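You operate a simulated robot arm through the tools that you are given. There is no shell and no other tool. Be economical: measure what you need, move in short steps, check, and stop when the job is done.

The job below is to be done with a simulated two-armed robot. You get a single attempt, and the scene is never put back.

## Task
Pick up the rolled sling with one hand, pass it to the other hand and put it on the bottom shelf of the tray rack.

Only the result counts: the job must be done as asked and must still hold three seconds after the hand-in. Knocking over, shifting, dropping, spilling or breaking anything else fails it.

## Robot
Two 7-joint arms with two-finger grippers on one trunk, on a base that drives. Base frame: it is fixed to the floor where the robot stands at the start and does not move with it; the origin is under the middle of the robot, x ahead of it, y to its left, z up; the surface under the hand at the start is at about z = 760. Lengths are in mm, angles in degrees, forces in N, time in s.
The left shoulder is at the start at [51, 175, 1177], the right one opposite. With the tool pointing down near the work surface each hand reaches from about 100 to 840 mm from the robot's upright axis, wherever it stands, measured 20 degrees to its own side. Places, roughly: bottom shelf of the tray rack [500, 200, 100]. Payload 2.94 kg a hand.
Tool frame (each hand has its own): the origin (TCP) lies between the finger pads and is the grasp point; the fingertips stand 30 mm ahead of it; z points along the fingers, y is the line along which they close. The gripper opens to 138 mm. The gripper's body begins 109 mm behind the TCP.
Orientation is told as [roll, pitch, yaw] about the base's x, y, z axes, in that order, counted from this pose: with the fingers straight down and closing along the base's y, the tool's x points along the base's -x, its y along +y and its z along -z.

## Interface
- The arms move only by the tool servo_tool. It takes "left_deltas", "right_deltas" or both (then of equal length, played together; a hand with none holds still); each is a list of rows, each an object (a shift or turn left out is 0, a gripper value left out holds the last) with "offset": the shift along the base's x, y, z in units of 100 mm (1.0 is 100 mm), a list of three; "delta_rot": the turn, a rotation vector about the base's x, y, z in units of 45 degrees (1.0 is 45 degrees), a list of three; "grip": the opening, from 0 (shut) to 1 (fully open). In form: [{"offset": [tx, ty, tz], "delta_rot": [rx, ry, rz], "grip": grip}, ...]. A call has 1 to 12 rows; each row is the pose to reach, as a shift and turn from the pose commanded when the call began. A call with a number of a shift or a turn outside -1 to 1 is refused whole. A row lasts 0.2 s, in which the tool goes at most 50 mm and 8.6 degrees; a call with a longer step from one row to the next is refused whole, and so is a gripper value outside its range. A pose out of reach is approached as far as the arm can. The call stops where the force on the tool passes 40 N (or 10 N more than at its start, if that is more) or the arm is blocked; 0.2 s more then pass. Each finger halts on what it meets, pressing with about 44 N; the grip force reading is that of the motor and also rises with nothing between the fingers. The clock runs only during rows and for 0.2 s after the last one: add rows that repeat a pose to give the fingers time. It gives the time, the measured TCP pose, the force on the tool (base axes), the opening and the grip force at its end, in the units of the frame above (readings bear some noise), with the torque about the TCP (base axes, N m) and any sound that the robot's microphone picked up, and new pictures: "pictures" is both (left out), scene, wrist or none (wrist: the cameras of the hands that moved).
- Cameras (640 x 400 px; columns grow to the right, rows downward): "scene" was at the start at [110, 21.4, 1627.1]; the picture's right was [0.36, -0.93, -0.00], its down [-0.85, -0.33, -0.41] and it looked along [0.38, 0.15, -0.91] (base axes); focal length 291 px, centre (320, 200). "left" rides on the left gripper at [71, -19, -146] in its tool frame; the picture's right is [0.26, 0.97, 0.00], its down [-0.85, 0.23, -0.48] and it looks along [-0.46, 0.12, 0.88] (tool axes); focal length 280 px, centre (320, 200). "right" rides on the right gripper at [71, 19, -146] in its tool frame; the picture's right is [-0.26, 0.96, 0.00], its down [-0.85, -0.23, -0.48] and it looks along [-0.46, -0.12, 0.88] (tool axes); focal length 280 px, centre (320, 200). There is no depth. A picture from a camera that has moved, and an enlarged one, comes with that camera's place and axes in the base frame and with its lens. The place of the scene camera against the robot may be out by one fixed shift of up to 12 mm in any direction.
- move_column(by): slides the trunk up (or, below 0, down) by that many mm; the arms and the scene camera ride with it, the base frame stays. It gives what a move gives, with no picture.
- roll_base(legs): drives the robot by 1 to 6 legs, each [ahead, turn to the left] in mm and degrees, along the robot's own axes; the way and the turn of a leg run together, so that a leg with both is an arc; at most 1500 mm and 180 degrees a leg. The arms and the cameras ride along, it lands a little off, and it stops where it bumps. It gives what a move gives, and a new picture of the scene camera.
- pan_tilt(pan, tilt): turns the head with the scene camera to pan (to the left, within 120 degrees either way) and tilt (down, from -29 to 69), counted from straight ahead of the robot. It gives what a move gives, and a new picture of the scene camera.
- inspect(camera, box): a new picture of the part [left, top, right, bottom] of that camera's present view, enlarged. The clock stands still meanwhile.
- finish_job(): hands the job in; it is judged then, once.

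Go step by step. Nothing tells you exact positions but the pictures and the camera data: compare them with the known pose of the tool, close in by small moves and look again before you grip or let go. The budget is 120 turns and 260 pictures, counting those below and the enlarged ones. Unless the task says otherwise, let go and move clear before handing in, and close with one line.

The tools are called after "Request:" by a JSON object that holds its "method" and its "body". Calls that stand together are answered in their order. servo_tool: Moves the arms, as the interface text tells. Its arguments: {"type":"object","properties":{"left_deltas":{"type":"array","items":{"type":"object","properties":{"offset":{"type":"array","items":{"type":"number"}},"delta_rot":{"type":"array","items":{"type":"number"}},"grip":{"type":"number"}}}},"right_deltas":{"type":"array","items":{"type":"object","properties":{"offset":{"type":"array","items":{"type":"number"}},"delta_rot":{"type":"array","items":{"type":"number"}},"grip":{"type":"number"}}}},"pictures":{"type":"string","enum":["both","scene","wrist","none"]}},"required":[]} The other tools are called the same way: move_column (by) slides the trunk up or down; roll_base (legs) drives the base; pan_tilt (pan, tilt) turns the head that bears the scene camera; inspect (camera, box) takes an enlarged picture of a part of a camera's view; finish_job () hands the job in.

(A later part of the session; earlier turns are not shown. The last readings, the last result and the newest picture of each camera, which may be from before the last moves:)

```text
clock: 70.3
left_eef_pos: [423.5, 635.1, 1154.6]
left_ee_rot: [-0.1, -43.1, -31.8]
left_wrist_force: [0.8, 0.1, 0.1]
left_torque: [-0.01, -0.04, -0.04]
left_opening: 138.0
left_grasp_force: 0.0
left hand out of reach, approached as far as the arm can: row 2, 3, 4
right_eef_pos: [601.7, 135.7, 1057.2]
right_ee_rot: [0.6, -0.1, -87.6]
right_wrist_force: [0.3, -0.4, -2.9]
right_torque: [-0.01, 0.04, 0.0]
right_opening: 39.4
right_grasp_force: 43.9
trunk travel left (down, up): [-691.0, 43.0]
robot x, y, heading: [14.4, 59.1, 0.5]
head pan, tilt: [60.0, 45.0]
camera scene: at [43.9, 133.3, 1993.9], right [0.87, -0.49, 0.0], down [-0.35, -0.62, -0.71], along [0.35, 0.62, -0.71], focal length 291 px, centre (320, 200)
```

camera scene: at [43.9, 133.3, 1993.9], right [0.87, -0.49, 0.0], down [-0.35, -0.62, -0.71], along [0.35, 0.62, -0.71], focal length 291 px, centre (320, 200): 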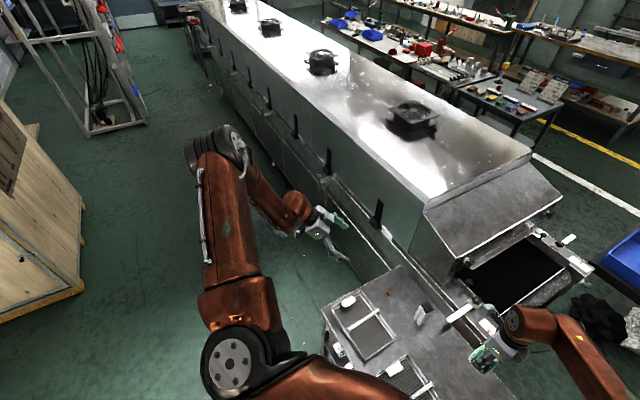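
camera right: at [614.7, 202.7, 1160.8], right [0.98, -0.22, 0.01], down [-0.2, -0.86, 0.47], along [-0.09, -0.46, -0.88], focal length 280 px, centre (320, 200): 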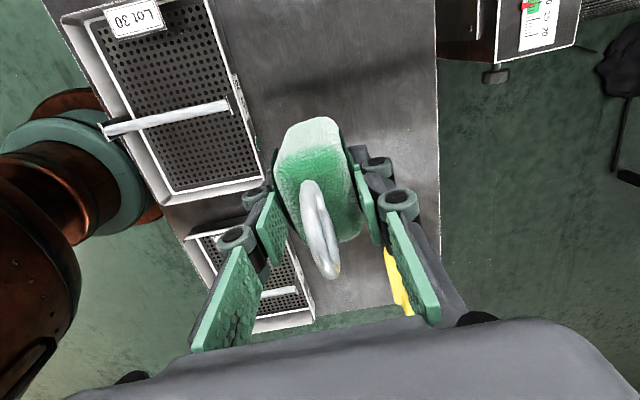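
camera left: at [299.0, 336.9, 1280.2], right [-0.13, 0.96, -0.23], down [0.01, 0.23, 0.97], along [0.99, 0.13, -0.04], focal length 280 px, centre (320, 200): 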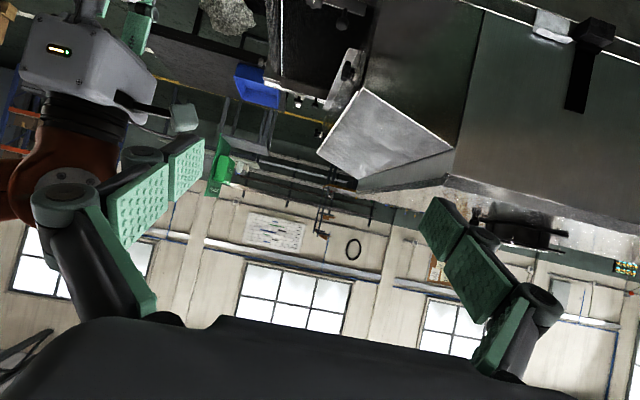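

Request:
{"method": "servo_tool", "body": {"left_deltas": [{"delta_rot": [0.1, 0.16, 0]}, {"delta_rot": [0.2, 0.32, 0]}, {"delta_rot": [0.3, 0.48, 0]}, {"delta_rot": [0.4, 0.64, 0]}, {"delta_rot": [0.5, 0.8, 0]}], "pictures": "none"}}

Request:
{"method": "servo_tool", "body": {"left_deltas": [{"offset": [0, 0, -0.4]}, {"offset": [0, 0, -0.8]}, {"offset": [0, 0, -1]}, {"offset": [0, 0, -1]}], "pictures": "none"}}

Request:
{"method": "servo_tool", "body": {"left_deltas": [{"offset": [0, 0, -0.4]}, {"offset": [0, 0, -0.8]}, {"offset": [0, 0, -1]}, {"offset": [0, 0, -1]}], "pictures": "scene"}}

```text
clock: 71.5
left_eef_pos: [420.1, 637.0, 1155.0]
left_ee_rot: [0.0, -0.5, -31.9]
left_wrist_force: [0.5, 0.3, 0.6]
left_torque: [-0.01, 0.04, 0.01]
left_opening: 137.9
left_grasp_force: 0.0
right_eef_pos: [601.6, 134.8, 1056.0]
right_ee_rot: [0.7, -0.1, -87.6]
right_wrist_force: [-0.4, -0.6, -2.7]
right_torque: [-0.03, -0.01, 0.0]
right_opening: 39.1
right_grasp_force: 43.8
trunk travel left (down, up): [-691.0, 43.0]
robot x, y, heading: [14.3, 63.1, 0.6]
head pan, tilt: [60.0, 45.0]
```

```text
clock: 72.5
left_eef_pos: [393.4, 625.5, 1110.1]
left_ee_rot: [0.1, -0.7, -31.9]
left_wrist_force: [-0.4, -0.1, -0.5]
left_torque: [-0.01, 0.02, -0.02]
left_opening: 137.9
left_grasp_force: 0.1
left hand out of reach, approached as far as the arm can: row 1, 2, 3, 4
right_eef_pos: [602.5, 134.9, 1056.5]
right_ee_rot: [0.9, 0.0, -87.6]
right_wrist_force: [-0.7, 0.6, -2.6]
right_torque: [0.03, 0.0, -0.01]
right_opening: 39.3
right_grasp_force: 44.4
trunk travel left (down, up): [-691.0, 43.0]
robot x, y, heading: [13.9, 62.2, 0.8]
head pan, tilt: [60.0, 45.0]
```

```text
clock: 73.5
left_eef_pos: [365.7, 612.6, 1096.3]
left_ee_rot: [0.1, -0.5, -31.9]
left_wrist_force: [0.3, -0.2, 0.2]
left_torque: [0.02, -0.01, 0.04]
left_opening: 138.0
left_grasp_force: 0.0
left hand out of reach, approached as far as the arm can: row 1, 2, 3, 4
right_eef_pos: [601.3, 133.9, 1056.7]
right_ee_rot: [0.8, 0.0, -87.6]
right_wrist_force: [-0.2, 0.2, -2.8]
right_torque: [0.05, -0.03, 0.03]
right_opening: 39.3
right_grasp_force: 44.3
trunk travel left (down, up): [-691.0, 43.0]
robot x, y, heading: [16.7, 58.8, 0.3]
head pan, tilt: [60.0, 45.0]
camera scene: at [43.0, 131.6, 1993.9], right [0.87, -0.49, 0.0], down [-0.35, -0.62, -0.71], along [0.35, 0.62, -0.71], focal length 291 px, centre (320, 200)
```

scene: 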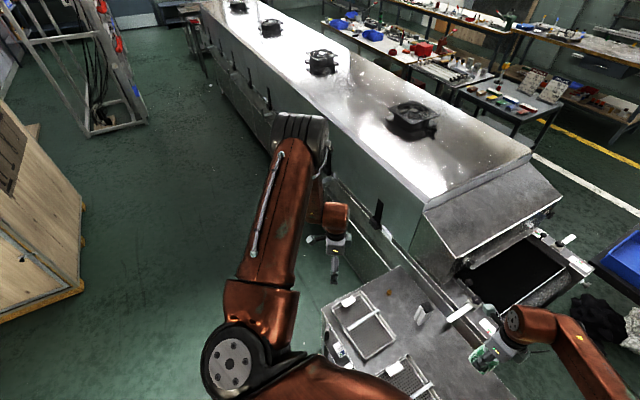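

Request:
{"method": "pan_tilt", "body": {"pan": -60, "tilt": 45}}

```text
clock: 75.5
left_eef_pos: [366.2, 612.5, 1096.3]
left_ee_rot: [0.0, -0.7, -31.9]
left_wrist_force: [0.2, 0.8, -0.3]
left_torque: [0.0, 0.01, -0.01]
left_opening: 137.9
left_grasp_force: 0.0
right_eef_pos: [602.4, 132.9, 1056.5]
right_ee_rot: [0.8, 0.1, -87.7]
right_wrist_force: [-0.1, 0.2, -2.5]
right_torque: [0.0, 0.03, 0.0]
right_opening: 39.0
right_grasp_force: 43.4
trunk travel left (down, up): [-691.0, 43.0]
robot x, y, heading: [13.6, 58.3, 0.6]
head pan, tilt: [-60.0, 45.0]
camera scene: at [45.0, -8.8, 1994.0], right [-0.86, -0.51, 0.0], down [-0.36, 0.61, -0.71], along [0.36, -0.61, -0.71], focal length 291 px, centre (320, 200)
```

scene: 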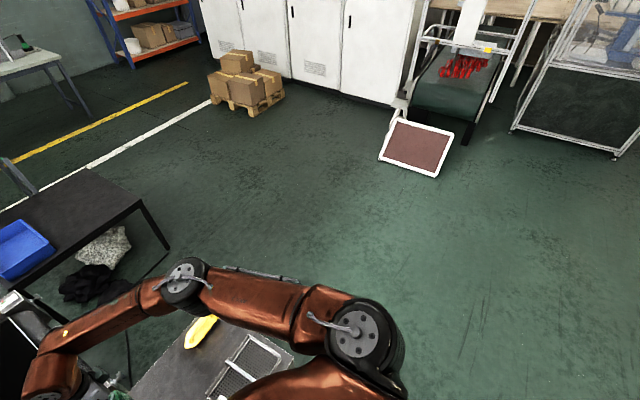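

The right arm's posture is the good one, with the upper arm forward near shoulder height. I'll stretch the left arm nearly straight forward at shoulder height to force the same.

Request:
{"method": "servo_tool", "body": {"left_deltas": [{"offset": [0.1, 0, 0.4], "delta_rot": [0, -0.1, 0.15]}, {"offset": [0.2, 0, 0.8], "delta_rot": [0, -0.2, 0.3]}, {"offset": [0.3, 0, 1.0], "delta_rot": [0, -0.3, 0.45]}, {"offset": [0.5, -0.2, 1.0], "delta_rot": [0, -0.35, 0.6]}, {"offset": [0.8, -0.4, 1.0], "delta_rot": [0, -0.4, 0.71]}], "pictures": "none"}}

Request:
{"method": "servo_tool", "body": {"left_deltas": [{"offset": [0.1, 0, 0.4], "delta_rot": [0, -0.18, 0]}, {"offset": [0.3, 0, 0.8], "delta_rot": [0, -0.36, 0]}, {"offset": [0.6, 0, 1.0], "delta_rot": [0, -0.54, 0]}, {"offset": [0.9, -0.2, 1.0], "delta_rot": [0, -0.72, 0]}, {"offset": [1, -0.4, 1.0], "delta_rot": [0, -0.9, 0]}], "pictures": "none"}}

Request:
{"method": "servo_tool", "body": {"left_deltas": [{"offset": [0.4, 0, 0.2]}, {"offset": [0.8, -0.2, 0.4]}, {"offset": [1, -0.4, 0.6]}, {"offset": [1, -0.7, 0.8]}, {"offset": [1, -1, 0.8]}], "pictures": "none"}}

Request:
{"method": "pan_tilt", "body": {"pan": 45, "tilt": 45}}

```text
clock: 76.7
left_eef_pos: [444.9, 578.8, 1198.4]
left_ee_rot: [5.3, -17.7, -0.5]
left_wrist_force: [-0.4, 0.4, 0.1]
left_torque: [0.02, 0.05, -0.03]
left_opening: 138.2
left_grasp_force: 0.1
right_eef_pos: [603.9, 133.4, 1056.3]
right_ee_rot: [0.7, 0.0, -87.6]
right_wrist_force: [0.2, -1.0, -1.8]
right_torque: [0.01, 0.0, -0.02]
right_opening: 38.9
right_grasp_force: 43.6
trunk travel left (down, up): [-691.0, 43.0]
robot x, y, heading: [15.0, 60.2, 0.9]
head pan, tilt: [-60.0, 45.0]
```

```text
clock: 77.9
left_eef_pos: [546.4, 540.5, 1298.9]
left_ee_rot: [5.6, -58.2, -0.9]
left_wrist_force: [0.3, 0.0, -0.6]
left_torque: [0.01, 0.0, 0.0]
left_opening: 138.0
left_grasp_force: 0.1
right_eef_pos: [601.7, 133.4, 1056.8]
right_ee_rot: [0.8, 0.0, -87.6]
right_wrist_force: [0.9, 0.5, -2.1]
right_torque: [0.01, 0.01, 0.01]
right_opening: 39.4
right_grasp_force: 44.1
trunk travel left (down, up): [-691.0, 43.0]
robot x, y, heading: [16.5, 62.7, 0.8]
head pan, tilt: [-60.0, 45.0]
```

```text
clock: 79.1
left_eef_pos: [646.8, 438.4, 1381.2]
left_ee_rot: [5.9, -58.1, -1.1]
left_wrist_force: [-0.1, -0.1, -0.2]
left_torque: [0.01, 0.0, -0.02]
left_opening: 137.8
left_grasp_force: 0.0
right_eef_pos: [602.6, 132.4, 1057.1]
right_ee_rot: [0.7, 0.1, -87.6]
right_wrist_force: [0.6, -0.3, -3.1]
right_torque: [0.01, 0.08, 0.01]
right_opening: 39.4
right_grasp_force: 44.4
trunk travel left (down, up): [-691.0, 43.0]
robot x, y, heading: [18.4, 62.5, 0.9]
head pan, tilt: [-60.0, 45.0]
```

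```text
clock: 81.0
left_eef_pos: [647.0, 439.7, 1381.1]
left_ee_rot: [5.7, -58.0, -1.0]
left_wrist_force: [0.1, -0.1, -1.0]
left_torque: [0.05, 0.01, 0.01]
left_opening: 138.0
left_grasp_force: 0.2
right_eef_pos: [603.5, 134.2, 1055.9]
right_ee_rot: [0.8, 0.0, -87.5]
right_wrist_force: [0.3, -0.1, -1.9]
right_torque: [0.0, -0.01, 0.0]
right_opening: 39.2
right_grasp_force: 44.0
trunk travel left (down, up): [-691.0, 43.0]
robot x, y, heading: [12.1, 61.7, 1.0]
head pan, tilt: [45.0, 45.0]
camera scene: at [60.2, 119.1, 1993.9], right [0.71, -0.7, 0.0], down [-0.49, -0.51, -0.71], along [0.49, 0.51, -0.71], focal length 291 px, centre (320, 200)
```

scene: 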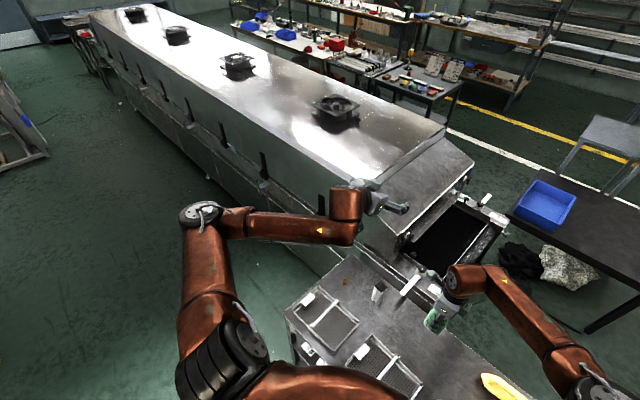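

Now the elbow is lower. I'll stretch further.

Request:
{"method": "servo_tool", "body": {"left_deltas": [{"offset": [0.4, 0, 0.1]}, {"offset": [0.8, 0, 0.2]}, {"offset": [1, -0.2, 0.3]}, {"offset": [1, -0.6, 0.3]}, {"offset": [1, -0.8, 0.3]}], "pictures": "none"}}

Request:
{"method": "servo_tool", "body": {"left_deltas": [{"offset": [0.3, 0, -0.3]}, {"offset": [0.3, 0, -0.7]}, {"offset": [0.3, 0, -1]}], "pictures": "scene"}}

```text
clock: 82.2
left_eef_pos: [745.1, 358.3, 1409.1]
left_ee_rot: [5.9, -58.1, -1.0]
left_wrist_force: [-0.5, -0.2, 0.5]
left_torque: [-0.07, -0.01, -0.02]
left_opening: 137.9
left_grasp_force: 0.0
right_eef_pos: [602.8, 133.8, 1057.6]
right_ee_rot: [0.8, 0.0, -87.6]
right_wrist_force: [0.3, 0.4, -3.1]
right_torque: [-0.02, -0.02, -0.02]
right_opening: 39.2
right_grasp_force: 44.0
trunk travel left (down, up): [-691.0, 43.0]
robot x, y, heading: [17.6, 59.2, 0.5]
head pan, tilt: [45.0, 45.0]
```

```text
clock: 83.0
left_eef_pos: [778.4, 361.0, 1306.7]
left_ee_rot: [5.8, -58.1, -1.0]
left_wrist_force: [-0.4, 0.3, 0.7]
left_torque: [0.0, 0.01, 0.0]
left_opening: 138.1
left_grasp_force: 0.0
right_eef_pos: [602.6, 133.2, 1056.1]
right_ee_rot: [0.8, 0.0, -87.7]
right_wrist_force: [0.2, -0.1, -3.0]
right_torque: [0.0, 0.02, 0.0]
right_opening: 39.2
right_grasp_force: 44.3
trunk travel left (down, up): [-691.0, 43.0]
robot x, y, heading: [15.6, 60.0, 0.9]
head pan, tilt: [45.0, 45.0]
camera scene: at [60.4, 119.2, 1993.9], right [0.72, -0.7, 0.0], down [-0.49, -0.51, -0.71], along [0.49, 0.51, -0.71], focal length 291 px, centre (320, 200)
```

scene: 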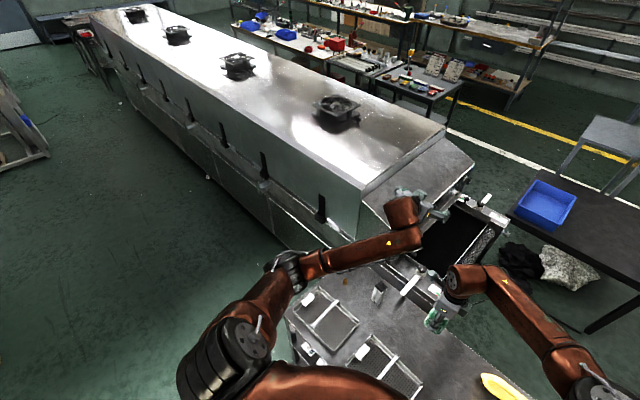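

The left arm now mirrors the right one. I'll level it and bring it down and back.

Request:
{"method": "servo_tool", "body": {"left_deltas": [{"offset": [0, 0, -0.4], "delta_rot": [-0.064, -0.044, -0.09]}, {"offset": [-0.1, 0, -0.8], "delta_rot": [-0.064, -0.044, -0.09]}, {"offset": [-0.4, 0, -1], "delta_rot": [-0.064, -0.044, -0.09]}, {"offset": [-0.8, 0, -1], "delta_rot": [-0.064, -0.044, -0.09]}, {"offset": [-1, 0, -1], "delta_rot": [-0.064, -0.044, -0.09]}], "pictures": "none"}}

Request:
{"method": "servo_tool", "body": {"left_deltas": [{"offset": [-0.2, 0, -0.4]}, {"offset": [-0.4, 0, -0.8]}, {"offset": [-0.7, 0, -1]}, {"offset": [-1, 0, -1]}, {"offset": [-1, 0, -1]}], "pictures": "scene"}}

```text
clock: 84.2
left_eef_pos: [675.7, 359.9, 1207.1]
left_ee_rot: [0.2, -60.1, -0.3]
left_wrist_force: [0.2, 0.6, 0.2]
left_torque: [-0.01, 0.03, 0.0]
left_opening: 137.9
left_grasp_force: 0.2
right_eef_pos: [602.5, 133.6, 1056.2]
right_ee_rot: [0.9, 0.0, -87.6]
right_wrist_force: [0.0, -0.4, -1.1]
right_torque: [0.03, -0.03, -0.02]
right_opening: 39.2
right_grasp_force: 44.2
trunk travel left (down, up): [-691.0, 43.0]
robot x, y, heading: [14.1, 61.7, 0.9]
head pan, tilt: [45.0, 45.0]
```

```text
clock: 85.3
left_eef_pos: [573.5, 361.2, 1109.7]
left_ee_rot: [0.1, -60.1, -0.2]
left_wrist_force: [0.7, 0.2, -0.8]
left_torque: [-0.02, 0.01, 0.04]
left_opening: 138.0
left_grasp_force: 0.0
right_eef_pos: [604.3, 133.6, 1056.6]
right_ee_rot: [0.7, 0.0, -87.6]
right_wrist_force: [0.8, 0.2, -3.0]
right_torque: [0.01, 0.01, 0.01]
right_opening: 38.9
right_grasp_force: 43.8
trunk travel left (down, up): [-691.0, 43.0]
robot x, y, heading: [15.2, 59.7, 0.8]
head pan, tilt: [45.0, 45.0]
camera scene: at [61.9, 118.8, 1993.9], right [0.72, -0.7, 0.0], down [-0.5, -0.51, -0.71], along [0.49, 0.51, -0.71], focal length 291 px, centre (320, 200)
```

scene: 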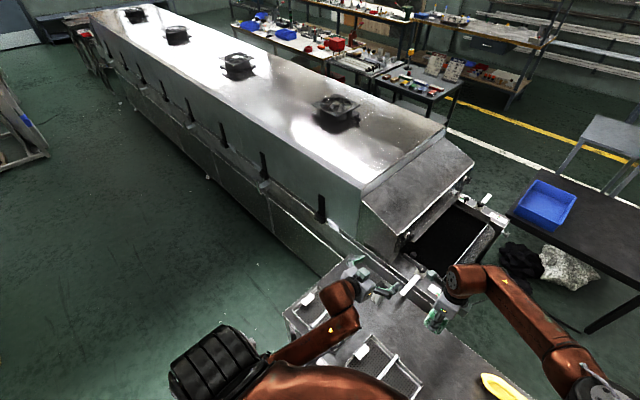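

The arm reaches well now. I'll move the left hand in front of the sling, 150 mm back along its approach line.

Request:
{"method": "servo_tool", "body": {"left_deltas": [{"offset": [-0.4, 0, 0.03]}, {"offset": [-0.8, 0, 0.07]}, {"offset": [-1, -0.3, 0.07]}, {"offset": [-1.0, -0.7, 0.07]}, {"offset": [-1.0, -1, 0.07]}], "pictures": "none"}}

Request:
{"method": "servo_tool", "body": {"left_deltas": [{"offset": [0, -0.4, 0]}, {"offset": [0, -0.8, 0]}, {"offset": [0, -1, 0]}], "pictures": "none"}}

Request:
{"method": "servo_tool", "body": {"left_deltas": [{"offset": [0, -0.28, 0]}], "pictures": "wrist"}}

Request:
{"method": "pan_tilt", "body": {"pan": 5, "tilt": 60}}

```text
clock: 86.5
left_eef_pos: [474.4, 260.5, 1114.9]
left_ee_rot: [0.3, -60.0, -0.2]
left_wrist_force: [0.3, 0.4, -0.4]
left_torque: [0.03, -0.01, 0.0]
left_opening: 138.1
left_grasp_force: 0.1
right_eef_pos: [603.5, 133.0, 1056.9]
right_ee_rot: [0.8, -0.1, -87.6]
right_wrist_force: [-1.4, -0.2, -1.9]
right_torque: [-0.01, -0.03, 0.01]
right_opening: 38.9
right_grasp_force: 44.2
trunk travel left (down, up): [-691.0, 43.0]
robot x, y, heading: [11.6, 62.0, 0.7]
head pan, tilt: [45.0, 45.0]
```

```text
clock: 87.3
left_eef_pos: [459.1, 198.6, 1090.2]
left_ee_rot: [16.9, -58.0, -18.5]
left_wrist_force: [0.0, 0.1, 0.2]
left_torque: [0.03, 0.02, -0.02]
left_opening: 137.7
left_grasp_force: 0.1
right_eef_pos: [600.6, 133.6, 1055.7]
right_ee_rot: [0.9, 0.0, -87.5]
right_wrist_force: [1.1, -0.3, -1.9]
right_torque: [0.03, 0.01, 0.01]
right_opening: 39.4
right_grasp_force: 43.8
trunk travel left (down, up): [-691.0, 43.0]
robot x, y, heading: [14.9, 59.9, 0.4]
head pan, tilt: [45.0, 45.0]
stopped in row 3 (left hand): the arm was blocked; the commanded pose is now the measured one
```

```text
clock: 87.7
left_eef_pos: [455.9, 187.4, 1079.6]
left_ee_rot: [23.7, -56.3, -25.9]
left_wrist_force: [0.6, 0.0, 0.5]
left_torque: [0.02, 0.01, 0.02]
left_opening: 137.7
left_grasp_force: 0.0
right_eef_pos: [602.0, 132.6, 1056.9]
right_ee_rot: [0.8, 0.0, -87.7]
right_wrist_force: [-0.9, -0.2, -2.7]
right_torque: [0.02, -0.02, 0.01]
right_opening: 39.2
right_grasp_force: 44.4
trunk travel left (down, up): [-691.0, 43.0]
robot x, y, heading: [14.7, 58.5, 0.7]
head pan, tilt: [45.0, 45.0]
camera left: at [291.8, 181.7, 1090.1], right [-0.03, 1.0, 0.0], down [0.04, 0.0, 1.0], along [1.0, 0.03, -0.04], focal length 280 px, centre (320, 200)
```

left: 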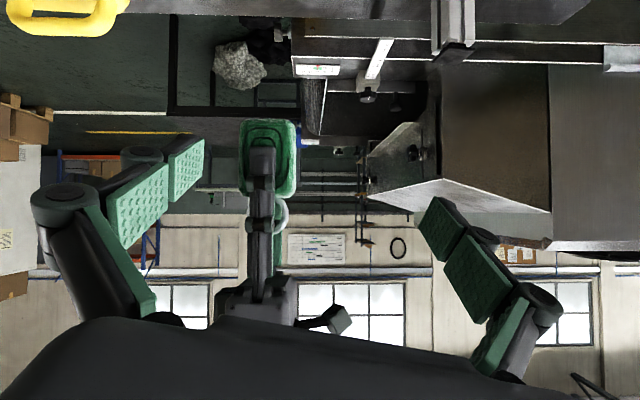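

```text
clock: 88.8
left_eef_pos: [452.8, 185.7, 1077.8]
left_ee_rot: [23.1, -56.1, -25.5]
left_wrist_force: [0.2, -0.3, 0.1]
left_torque: [0.0, 0.0, -0.02]
left_opening: 138.0
left_grasp_force: 0.0
right_eef_pos: [601.6, 134.3, 1055.5]
right_ee_rot: [0.8, 0.0, -87.5]
right_wrist_force: [-0.2, 0.0, -2.0]
right_torque: [-0.03, 0.0, 0.02]
right_opening: 39.4
right_grasp_force: 44.2
trunk travel left (down, up): [-691.0, 43.0]
robot x, y, heading: [16.0, 65.3, 0.7]
head pan, tilt: [5.0, 60.0]
camera scene: at [69.3, 67.0, 1974.5], right [0.1, -0.99, 0.0], down [-0.86, -0.09, -0.5], along [0.5, 0.05, -0.87], focal length 291 px, centre (320, 200)
```

scene: 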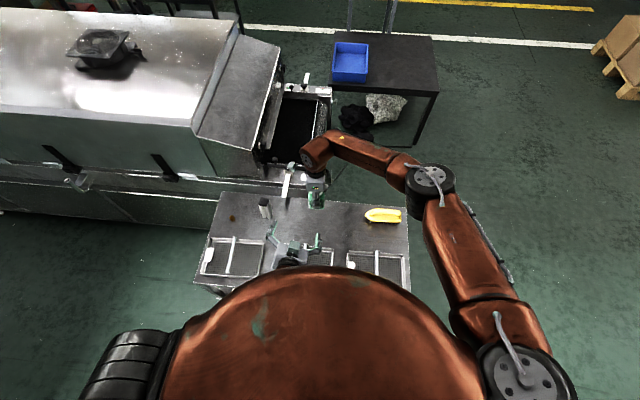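

The left forearm met the body there. I'll back it out, re-level it, and move the meeting point further forward.

Request:
{"method": "servo_tool", "body": {"left_deltas": [{"offset": [0.2, 0.3, 0.1], "delta_rot": [-0.15, 0, 0.06]}, {"offset": [0.5, 0.6, 0.3], "delta_rot": [-0.295, 0, 0.127]}, {"offset": [0.8, 0.8, 0.4], "delta_rot": [-0.295, 0, 0.127]}, {"offset": [0.9, 0.8, 0.4], "delta_rot": [-0.295, 0, 0.127]}], "right_deltas": [{"offset": [0.25, 0.2, 0]}, {"offset": [0.5, 0.4, 0]}, {"offset": [0.75, 0.6, 0]}, {"offset": [1.0, 0.7, 0]}], "pictures": "scene"}}

```text
clock: 89.8
left_eef_pos: [544.7, 261.0, 1117.0]
left_ee_rot: [-4.2, -58.3, 4.9]
left_wrist_force: [-0.1, -0.2, 0.3]
left_torque: [-0.03, -0.01, -0.03]
left_opening: 137.9
left_grasp_force: 0.1
right_eef_pos: [650.1, 180.9, 1061.4]
right_ee_rot: [0.9, 0.1, -87.5]
right_wrist_force: [0.1, 0.2, -2.2]
right_torque: [-0.02, -0.02, 0.01]
right_opening: 39.3
right_grasp_force: 44.3
right hand out of reach, approached as far as the arm can: row 3, 4
trunk travel left (down, up): [-691.0, 43.0]
robot x, y, heading: [14.3, 58.9, 0.6]
head pan, tilt: [5.0, 60.0]
camera scene: at [69.2, 67.7, 1974.5], right [0.1, -1.0, 0.0], down [-0.86, -0.09, -0.5], along [0.5, 0.05, -0.87], focal length 291 px, centre (320, 200)
```

scene: 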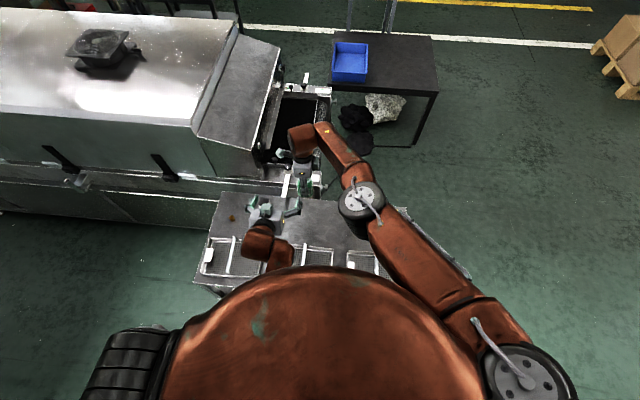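

Request:
{"method": "servo_tool", "body": {"left_deltas": [{"offset": [-0.1, -0.3, 0], "delta_rot": [0.047, -0.038, -0.03]}, {"offset": [-0.12, -0.6, 0], "delta_rot": [0.047, -0.038, -0.03]}, {"offset": [-0.12, -0.8, -0.05], "delta_rot": [0.047, -0.038, -0.03]}, {"offset": [-0.12, -0.8, -0.05], "delta_rot": [0.047, -0.038, -0.03]}], "pictures": "both"}}

```text
clock: 90.5
left_eef_pos: [534.9, 234.5, 1110.7]
left_ee_rot: [14.8, -60.1, -14.8]
left_wrist_force: [-0.4, 0.2, -0.6]
left_torque: [0.0, -0.01, -0.05]
left_opening: 138.1
left_grasp_force: 0.0
right_eef_pos: [650.0, 181.2, 1060.6]
right_ee_rot: [0.9, -0.1, -87.6]
right_wrist_force: [-0.6, -0.6, -2.7]
right_torque: [-0.05, 0.0, 0.01]
right_opening: 39.3
right_grasp_force: 43.6
trunk travel left (down, up): [-691.0, 43.0]
robot x, y, heading: [14.3, 60.1, 0.5]
head pan, tilt: [5.0, 60.0]
stopped in row 3 (left hand): the arm was blocked; the commanded pose is now the measured one
camera scene: at [69.3, 69.5, 1974.4], right [0.1, -1.0, 0.0], down [-0.86, -0.09, -0.5], along [0.5, 0.05, -0.87], focal length 291 px, centre (320, 200)
camera left: at [372.5, 221.6, 1116.2], right [-0.09, 0.99, -0.1], down [0.0, 0.1, 0.99], along [1.0, 0.09, -0.01], focal length 280 px, centre (320, 200)
```

scene: 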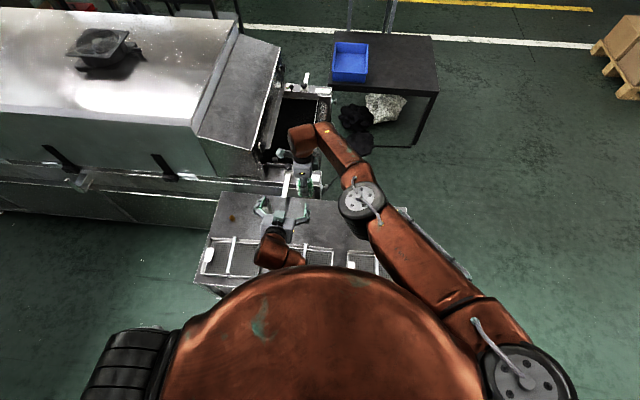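
left: 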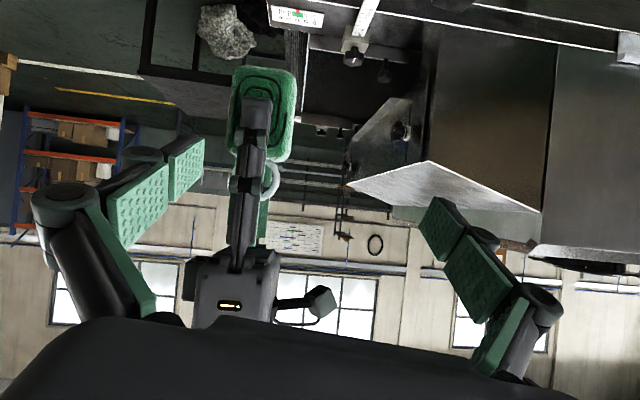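

The left arm works fine at y≥260, so I'll move the sling to about [600, 265] and approach straight along x there.

Request:
{"method": "servo_tool", "body": {"left_deltas": [{"offset": [-0.2, 0.2, 0.0], "delta_rot": [-0.1, 0, 0.05]}, {"offset": [-0.45, 0.4, 0.0], "delta_rot": [-0.18, 0, 0.08]}, {"offset": [-0.6, 0.5, 0.05], "delta_rot": [-0.18, 0, 0.08]}], "pictures": "none"}}

Request:
{"method": "servo_tool", "body": {"right_deltas": [{"offset": [-0.25, 0.3, 0]}, {"offset": [-0.5, 0.6, 0]}, {"offset": [-0.5, 0.84, -0.04]}, {"offset": [-0.5, 0.84, -0.04]}], "pictures": "none"}}

Request:
{"method": "inspect", "body": {"camera": "left", "box": [0, 0, 640, 400]}}

```text
clock: 91.3
left_eef_pos: [475.5, 280.7, 1113.9]
left_ee_rot: [-1.9, -61.0, 3.4]
left_wrist_force: [0.3, 0.7, 1.0]
left_torque: [0.04, 0.01, 0.01]
left_opening: 137.9
left_grasp_force: 0.1
right_eef_pos: [650.3, 180.3, 1060.3]
right_ee_rot: [0.9, 0.0, -87.6]
right_wrist_force: [0.0, -0.4, -3.2]
right_torque: [-0.01, 0.01, 0.01]
right_opening: 39.1
right_grasp_force: 44.3
trunk travel left (down, up): [-691.0, 43.0]
robot x, y, heading: [14.2, 61.0, 0.6]
head pan, tilt: [5.0, 60.0]
```

```text
clock: 92.3
left_eef_pos: [475.5, 280.6, 1113.4]
left_ee_rot: [-1.7, -61.0, 3.1]
left_wrist_force: [-0.8, -0.3, 0.4]
left_torque: [0.02, 0.01, 0.05]
left_opening: 137.8
left_grasp_force: 0.0
right_eef_pos: [599.2, 249.6, 1060.5]
right_ee_rot: [0.9, 0.1, -87.8]
right_wrist_force: [0.1, 0.6, -2.8]
right_torque: [0.05, -0.05, 0.0]
right_opening: 39.2
right_grasp_force: 44.3
right hand out of reach, approached as far as the arm can: row 3, 4
trunk travel left (down, up): [-691.0, 43.0]
robot x, y, heading: [12.4, 58.3, 0.3]
head pan, tilt: [5.0, 60.0]
```

```text
1.00 times, centred on (320, 200) of left (not enlarged: the box is as wide or as high as the picture)
camera zoom: at [313.0, 257.2, 1122.7], right [-0.15, 0.96, -0.24], down [-0.01, 0.24, 0.97], along [0.99, 0.15, -0.03], focal length 280 px, centre (320, 200)
```

zoom: 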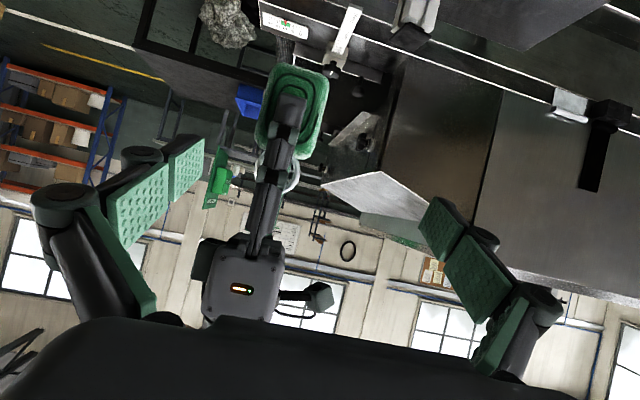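

Sling is now at [599, 251]. I'll line the left hand up at y≈252 and advance halfway.

Request:
{"method": "servo_tool", "body": {"left_deltas": [{"offset": [0, -0.15, 0], "delta_rot": [0.019, 0.022, -0.036]}, {"offset": [0, -0.28, 0], "delta_rot": [0.019, 0.022, -0.036]}, {"offset": [0.3, -0.28, -0.17], "delta_rot": [0.019, 0.022, -0.036]}, {"offset": [0.6, -0.28, -0.34], "delta_rot": [0.019, 0.022, -0.036]}, {"offset": [0.6, -0.28, -0.34], "delta_rot": [0.019, 0.022, -0.036]}], "pictures": "both"}}

Request:
{"method": "inspect", "body": {"camera": "scene", "box": [220, 120, 360, 240]}}

```text
clock: 93.5
left_eef_pos: [533.3, 260.7, 1075.2]
left_ee_rot: [2.4, -59.4, -2.1]
left_wrist_force: [0.2, -0.7, 0.0]
left_torque: [0.01, 0.0, -0.01]
left_opening: 138.0
left_grasp_force: 0.0
right_eef_pos: [598.0, 251.4, 1059.7]
right_ee_rot: [0.9, 0.2, -87.6]
right_wrist_force: [0.3, 0.9, -2.4]
right_torque: [0.01, -0.03, -0.01]
right_opening: 39.3
right_grasp_force: 43.8
trunk travel left (down, up): [-691.0, 43.0]
robot x, y, heading: [14.0, 60.3, 0.8]
head pan, tilt: [5.0, 60.0]
camera scene: at [68.3, 66.9, 1974.5], right [0.1, -1.0, 0.0], down [-0.86, -0.09, -0.5], along [0.5, 0.05, -0.87], focal length 291 px, centre (320, 200)
camera left: at [370.7, 242.3, 1087.8], right [-0.13, 0.97, -0.21], down [0.02, 0.21, 0.98], along [0.99, 0.12, -0.05], focal length 280 px, centre (320, 200)
```

scene: 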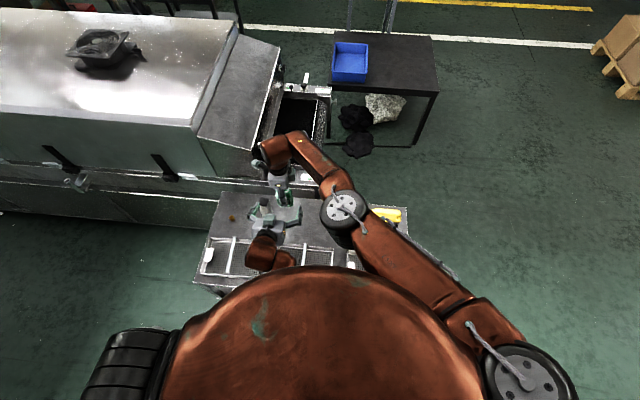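
left: 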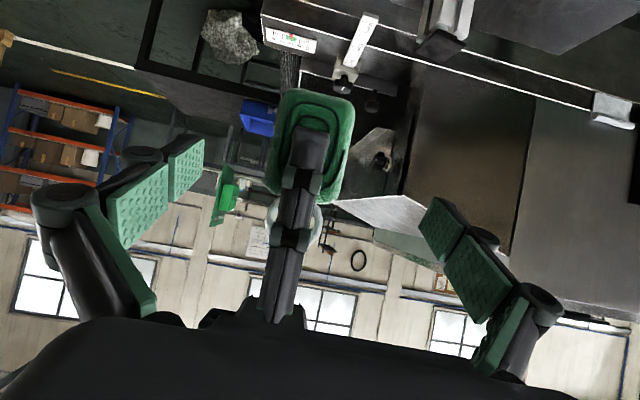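

```text
3.33 times, centred on (290, 180) of scene
camera zoom: at [68.3, 66.9, 1974.5], right [0.1, -1.0, 0.0], down [-0.86, -0.09, -0.5], along [0.5, 0.05, -0.87], focal length 970 px, centre (420, 267)
```

zoom: 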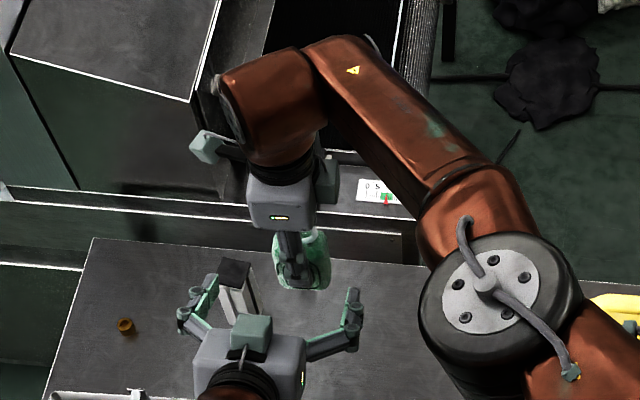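

Request:
{"method": "servo_tool", "body": {"left_deltas": [{"offset": [0.2, 0, -0.1]}, {"offset": [0.4, 0, -0.2]}, {"offset": [0.6, 0, -0.3]}, {"offset": [0.6, 0, -0.3]}], "pictures": "wrist"}}

Request:
{"method": "inspect", "body": {"camera": "scene", "box": [220, 140, 360, 240]}}

Request:
{"method": "inspect", "body": {"camera": "right", "box": [160, 60, 480, 300]}}

```text
clock: 94.5
left_eef_pos: [592.3, 269.8, 1041.8]
left_ee_rot: [4.4, -59.3, -3.8]
left_wrist_force: [0.4, 0.5, -0.8]
left_torque: [0.01, -0.01, 0.0]
left_opening: 138.0
left_grasp_force: 0.1
right_eef_pos: [598.7, 251.2, 1059.8]
right_ee_rot: [1.0, 0.1, -87.7]
right_wrist_force: [0.5, 0.2, -1.3]
right_torque: [0.0, -0.02, -0.04]
right_opening: 39.1
right_grasp_force: 44.3
trunk travel left (down, up): [-691.0, 43.0]
robot x, y, heading: [14.6, 61.5, 0.7]
head pan, tilt: [5.0, 60.0]
camera left: at [428.7, 251.2, 1054.8], right [-0.13, 0.97, -0.19], down [0.02, 0.19, 0.98], along [0.99, 0.12, -0.05], focal length 280 px, centre (320, 200)
```

left: 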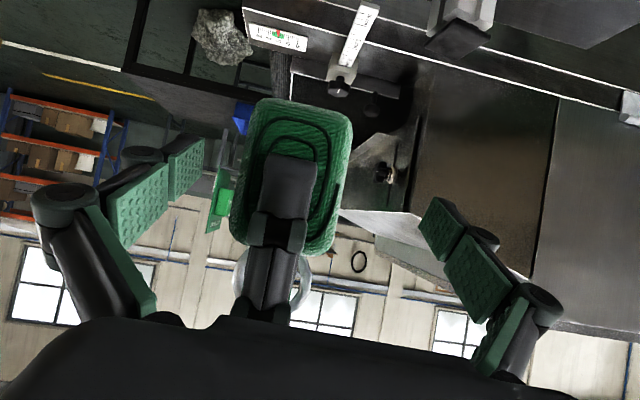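

```text
4.00 times, centred on (290, 190) of scene
camera zoom: at [68.8, 67.0, 1974.5], right [0.1, -1.0, 0.0], down [-0.86, -0.09, -0.5], along [0.5, 0.05, -0.87], focal length 1164 px, centre (440, 240)
```

zoom: 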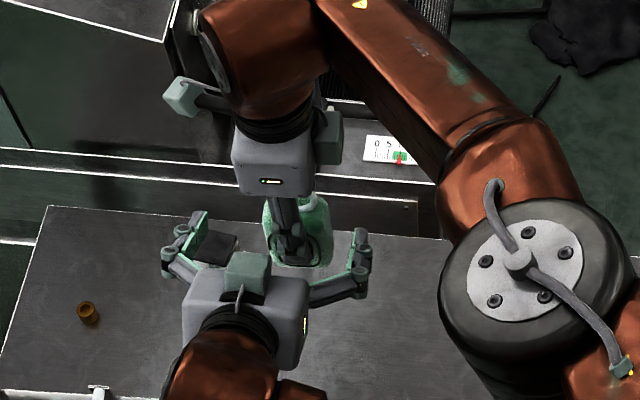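

```text
1.67 times, centred on (320, 180) of right
camera zoom: at [611.0, 322.4, 1206.1], right [0.97, -0.22, 0.02], down [-0.2, -0.86, 0.47], along [-0.09, -0.46, -0.88], focal length 467 px, centre (320, 233)
```

zoom: 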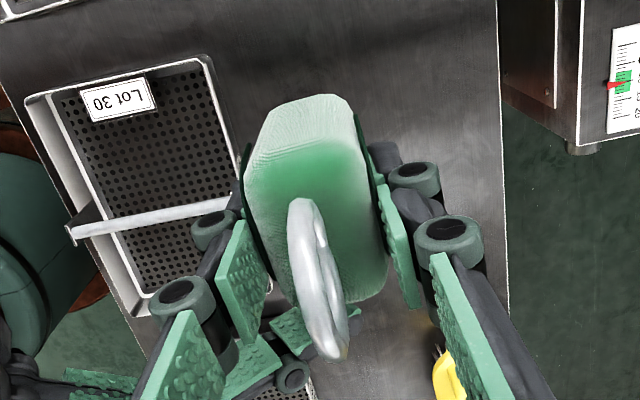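

The left hand sits ~17 mm left of the sling's centre, so I'll bring the sling toward it by a small right-hand move.

Request:
{"method": "servo_tool", "body": {"right_deltas": [{"offset": [-0.07, 0.09, 0]}, {"offset": [-0.15, 0.2, 0]}, {"offset": [-0.15, 0.2, 0]}], "pictures": "none"}}

Request:
{"method": "inspect", "body": {"camera": "left", "box": [120, 60, 520, 310]}}

```text
clock: 95.3
left_eef_pos: [594.6, 269.9, 1045.6]
left_ee_rot: [4.4, -59.6, -3.8]
left_wrist_force: [0.3, 0.0, 0.6]
left_torque: [-0.03, 0.01, 0.01]
left_opening: 137.9
left_grasp_force: 0.1
right_eef_pos: [583.7, 272.0, 1061.9]
right_ee_rot: [0.9, 0.1, -87.6]
right_wrist_force: [0.5, 0.0, -2.5]
right_torque: [-0.03, 0.02, 0.01]
right_opening: 39.3
right_grasp_force: 44.7
trunk travel left (down, up): [-691.0, 43.0]
robot x, y, heading: [12.1, 60.0, 0.6]
head pan, tilt: [5.0, 60.0]
```

```text
1.60 times, centred on (320, 185) of left
camera zoom: at [432.1, 251.2, 1056.8], right [-0.13, 0.97, -0.19], down [0.02, 0.19, 0.98], along [0.99, 0.13, -0.04], focal length 449 px, centre (320, 224)
```

zoom: 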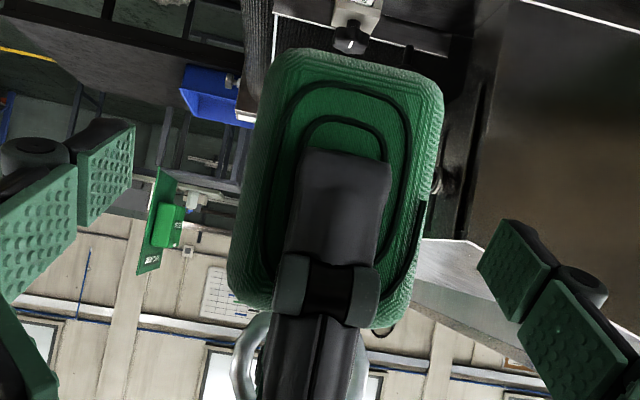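

Lateral match is good. I'll pull the left hand back 15 mm and close it on the sling's sides.

Request:
{"method": "servo_tool", "body": {"left_deltas": [{"offset": [-0.15, 0, 0.08]}, {"offset": [-0.15, 0, 0.08], "grip": 0.6}, {"offset": [-0.15, 0, 0.08], "grip": 0.6}, {"offset": [-0.15, 0, 0.08], "grip": 0.4}, {"offset": [-0.15, 0, 0.08], "grip": 0.2}, {"offset": [-0.15, 0, 0.08], "grip": 0}, {"offset": [-0.15, 0, 0.08], "grip": 0}, {"offset": [-0.15, 0, 0.08], "grip": 0}], "pictures": "both"}}

Request:
{"method": "inspect", "body": {"camera": "right", "box": [160, 60, 480, 300]}}

```text
clock: 97.1
left_eef_pos: [586.2, 272.3, 1062.8]
left_ee_rot: [4.9, -60.7, -4.5]
left_wrist_force: [9.5, 11.4, 8.7]
left_torque: [-0.2, -0.04, 0.2]
left_opening: 59.0
left_grasp_force: 44.3
right_eef_pos: [581.2, 270.9, 1060.6]
right_ee_rot: [0.7, 0.0, -87.5]
right_wrist_force: [-9.5, -12.1, -10.9]
right_torque: [0.28, 0.05, -0.24]
right_opening: 39.4
right_grasp_force: 43.8
trunk travel left (down, up): [-691.0, 43.0]
robot x, y, heading: [18.6, 58.5, 0.4]
head pan, tilt: [5.0, 60.0]
camera scene: at [69.7, 67.3, 1974.4], right [0.1, -1.0, 0.0], down [-0.86, -0.09, -0.5], along [0.5, 0.05, -0.87], focal length 291 px, centre (320, 200)
camera left: at [423.8, 253.4, 1070.5], right [-0.13, 0.97, -0.19], down [0.0, 0.19, 0.98], along [0.99, 0.12, -0.03], focal length 280 px, centre (320, 200)
```

scene: 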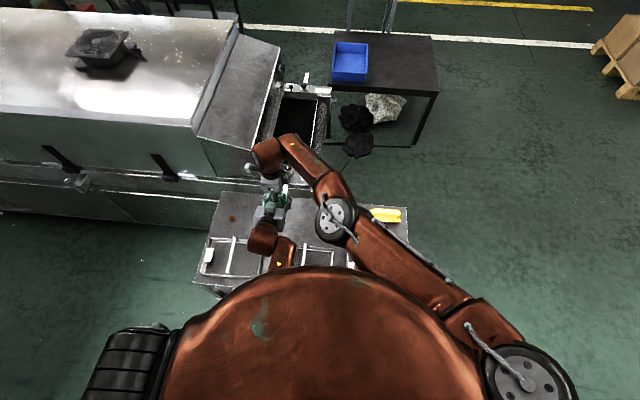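
left: 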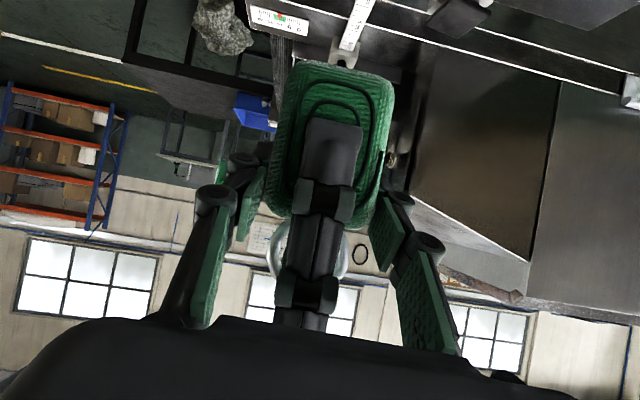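

```text
1.67 times, centred on (320, 180) of right
camera zoom: at [595.4, 341.7, 1205.8], right [0.98, -0.22, 0.01], down [-0.2, -0.86, 0.47], along [-0.09, -0.46, -0.88], focal length 467 px, centre (320, 233)
```

zoom: 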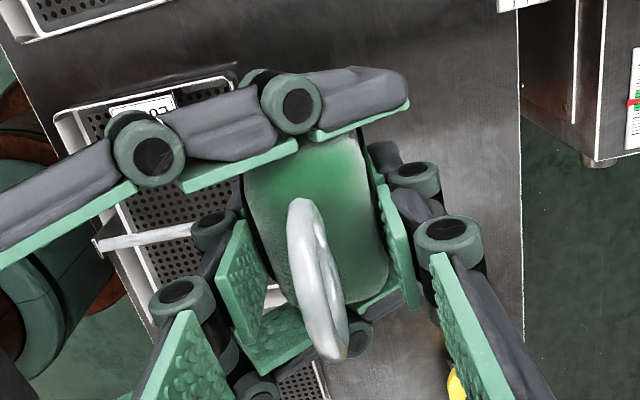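

Both hands hold the sling (left opening 59 mm, 44 N). Now I'll open the right hand and draw it straight up.

Request:
{"method": "servo_tool", "body": {"right_deltas": [{"grip": 0.48}, {"grip": 0.48}, {"grip": 0.48}, {"grip": 0.48}], "pictures": "wrist"}}

Request:
{"method": "inspect", "body": {"camera": "left", "box": [120, 20, 520, 270]}}

```text
clock: 98.1
left_eef_pos: [584.7, 270.8, 1057.5]
left_ee_rot: [4.8, -60.2, -4.3]
left_wrist_force: [-0.4, -1.0, 0.0]
left_torque: [0.01, -0.02, 0.03]
left_opening: 59.4
left_grasp_force: 43.9
right_eef_pos: [583.6, 271.4, 1060.8]
right_ee_rot: [0.9, 0.2, -87.6]
right_wrist_force: [-0.2, 0.1, 0.1]
right_torque: [0.0, -0.03, 0.01]
right_opening: 66.3
right_grasp_force: 0.0
trunk travel left (down, up): [-691.0, 43.0]
robot x, y, heading: [14.0, 61.9, 0.8]
head pan, tilt: [5.0, 60.0]
camera right: at [596.2, 342.0, 1207.3], right [0.97, -0.22, 0.02], down [-0.2, -0.86, 0.47], along [-0.09, -0.46, -0.88], focal length 280 px, centre (320, 200)
```

right: 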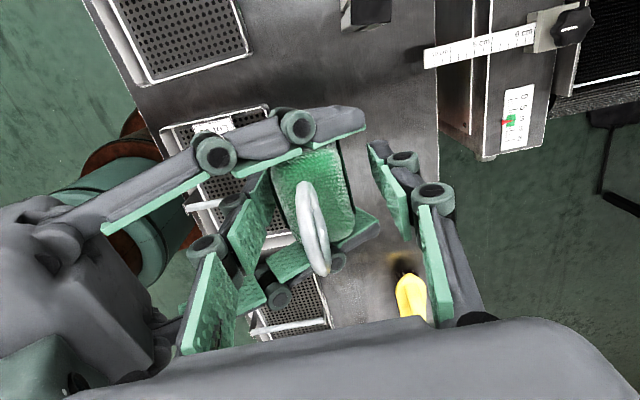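

```text
1.60 times, centred on (320, 145) of left
camera zoom: at [421.6, 251.9, 1068.1], right [-0.12, 0.97, -0.19], down [0.01, 0.19, 0.98], along [0.99, 0.12, -0.03], focal length 449 px, centre (320, 288)
```

zoom: 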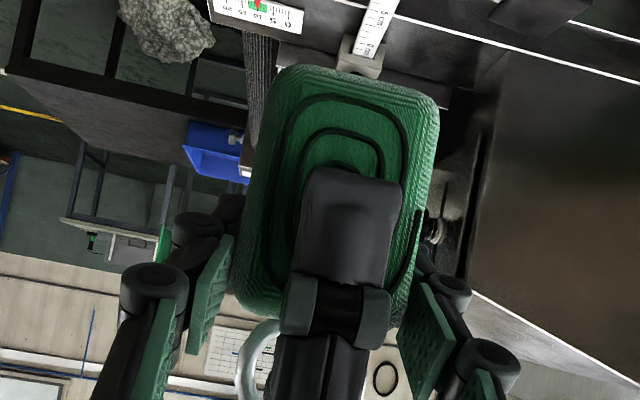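

Request:
{"method": "servo_tool", "body": {"right_deltas": [{"offset": [0, 0, 0.25]}, {"offset": [0, 0, 0.5]}, {"offset": [0, 0, 0.75]}, {"offset": [0, 0, 1.0]}], "pictures": "none"}}

Request:
{"method": "servo_tool", "body": {"right_deltas": [{"offset": [0, 0, 0.4]}, {"offset": [0, -0.1, 0.8]}, {"offset": [0, -0.4, 1]}, {"offset": [0, -0.8, 1.0]}, {"offset": [0, -1, 1.0]}], "pictures": "both"}}

Request:
{"method": "inspect", "body": {"camera": "left", "box": [0, 0, 640, 400]}}

```text
clock: 99.1
left_eef_pos: [581.2, 269.6, 1056.7]
left_ee_rot: [4.8, -60.0, -4.5]
left_wrist_force: [-0.6, 0.1, 0.0]
left_torque: [0.02, -0.01, 0.04]
left_opening: 59.4
left_grasp_force: 43.8
right_eef_pos: [582.0, 271.6, 1161.8]
right_ee_rot: [1.0, -0.1, -87.5]
right_wrist_force: [-0.4, 0.0, -0.3]
right_torque: [0.04, -0.02, 0.02]
right_opening: 66.3
right_grasp_force: 0.1
trunk travel left (down, up): [-691.0, 43.0]
robot x, y, heading: [16.3, 59.7, 0.7]
head pan, tilt: [5.0, 60.0]
```

```text
clock: 100.3
left_eef_pos: [581.0, 270.4, 1054.5]
left_ee_rot: [4.8, -59.8, -4.5]
left_wrist_force: [0.2, -0.4, 0.2]
left_torque: [-0.01, -0.02, -0.03]
left_opening: 59.1
left_grasp_force: 43.6
right_eef_pos: [583.6, 171.4, 1261.0]
right_ee_rot: [0.9, 0.0, -87.7]
right_wrist_force: [0.4, 1.0, 0.5]
right_torque: [0.02, 0.01, 0.02]
right_opening: 66.2
right_grasp_force: 0.1
trunk travel left (down, up): [-691.0, 43.0]
robot x, y, heading: [14.2, 62.0, 0.7]
head pan, tilt: [5.0, 60.0]
camera scene: at [69.5, 67.0, 1974.4], right [0.1, -1.0, 0.0], down [-0.86, -0.09, -0.5], along [0.5, 0.05, -0.87], focal length 291 px, centre (320, 200)
camera right: at [595.8, 241.8, 1407.5], right [0.97, -0.22, 0.01], down [-0.2, -0.86, 0.47], along [-0.09, -0.46, -0.88], focal length 280 px, centre (320, 200)
```

scene: 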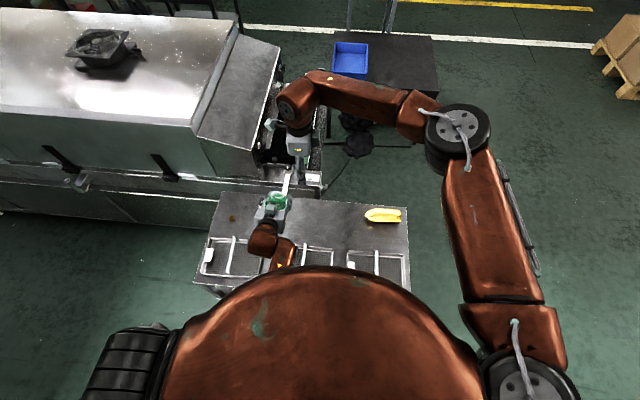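
right: 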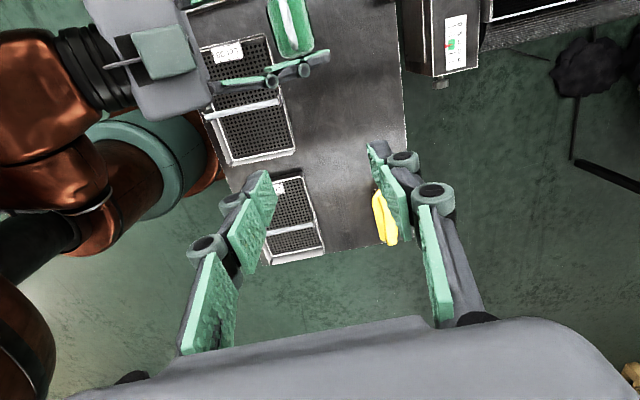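

```text
1.00 times, centred on (320, 200) of left (not enlarged: the box is as wide or as high as the picture)
camera zoom: at [418.9, 252.0, 1066.0], right [-0.13, 0.97, -0.19], down [0.01, 0.19, 0.98], along [0.99, 0.12, -0.04], focal length 280 px, centre (320, 200)
```

zoom: 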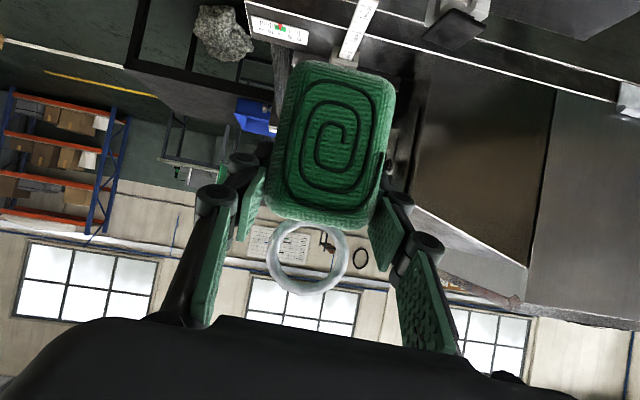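

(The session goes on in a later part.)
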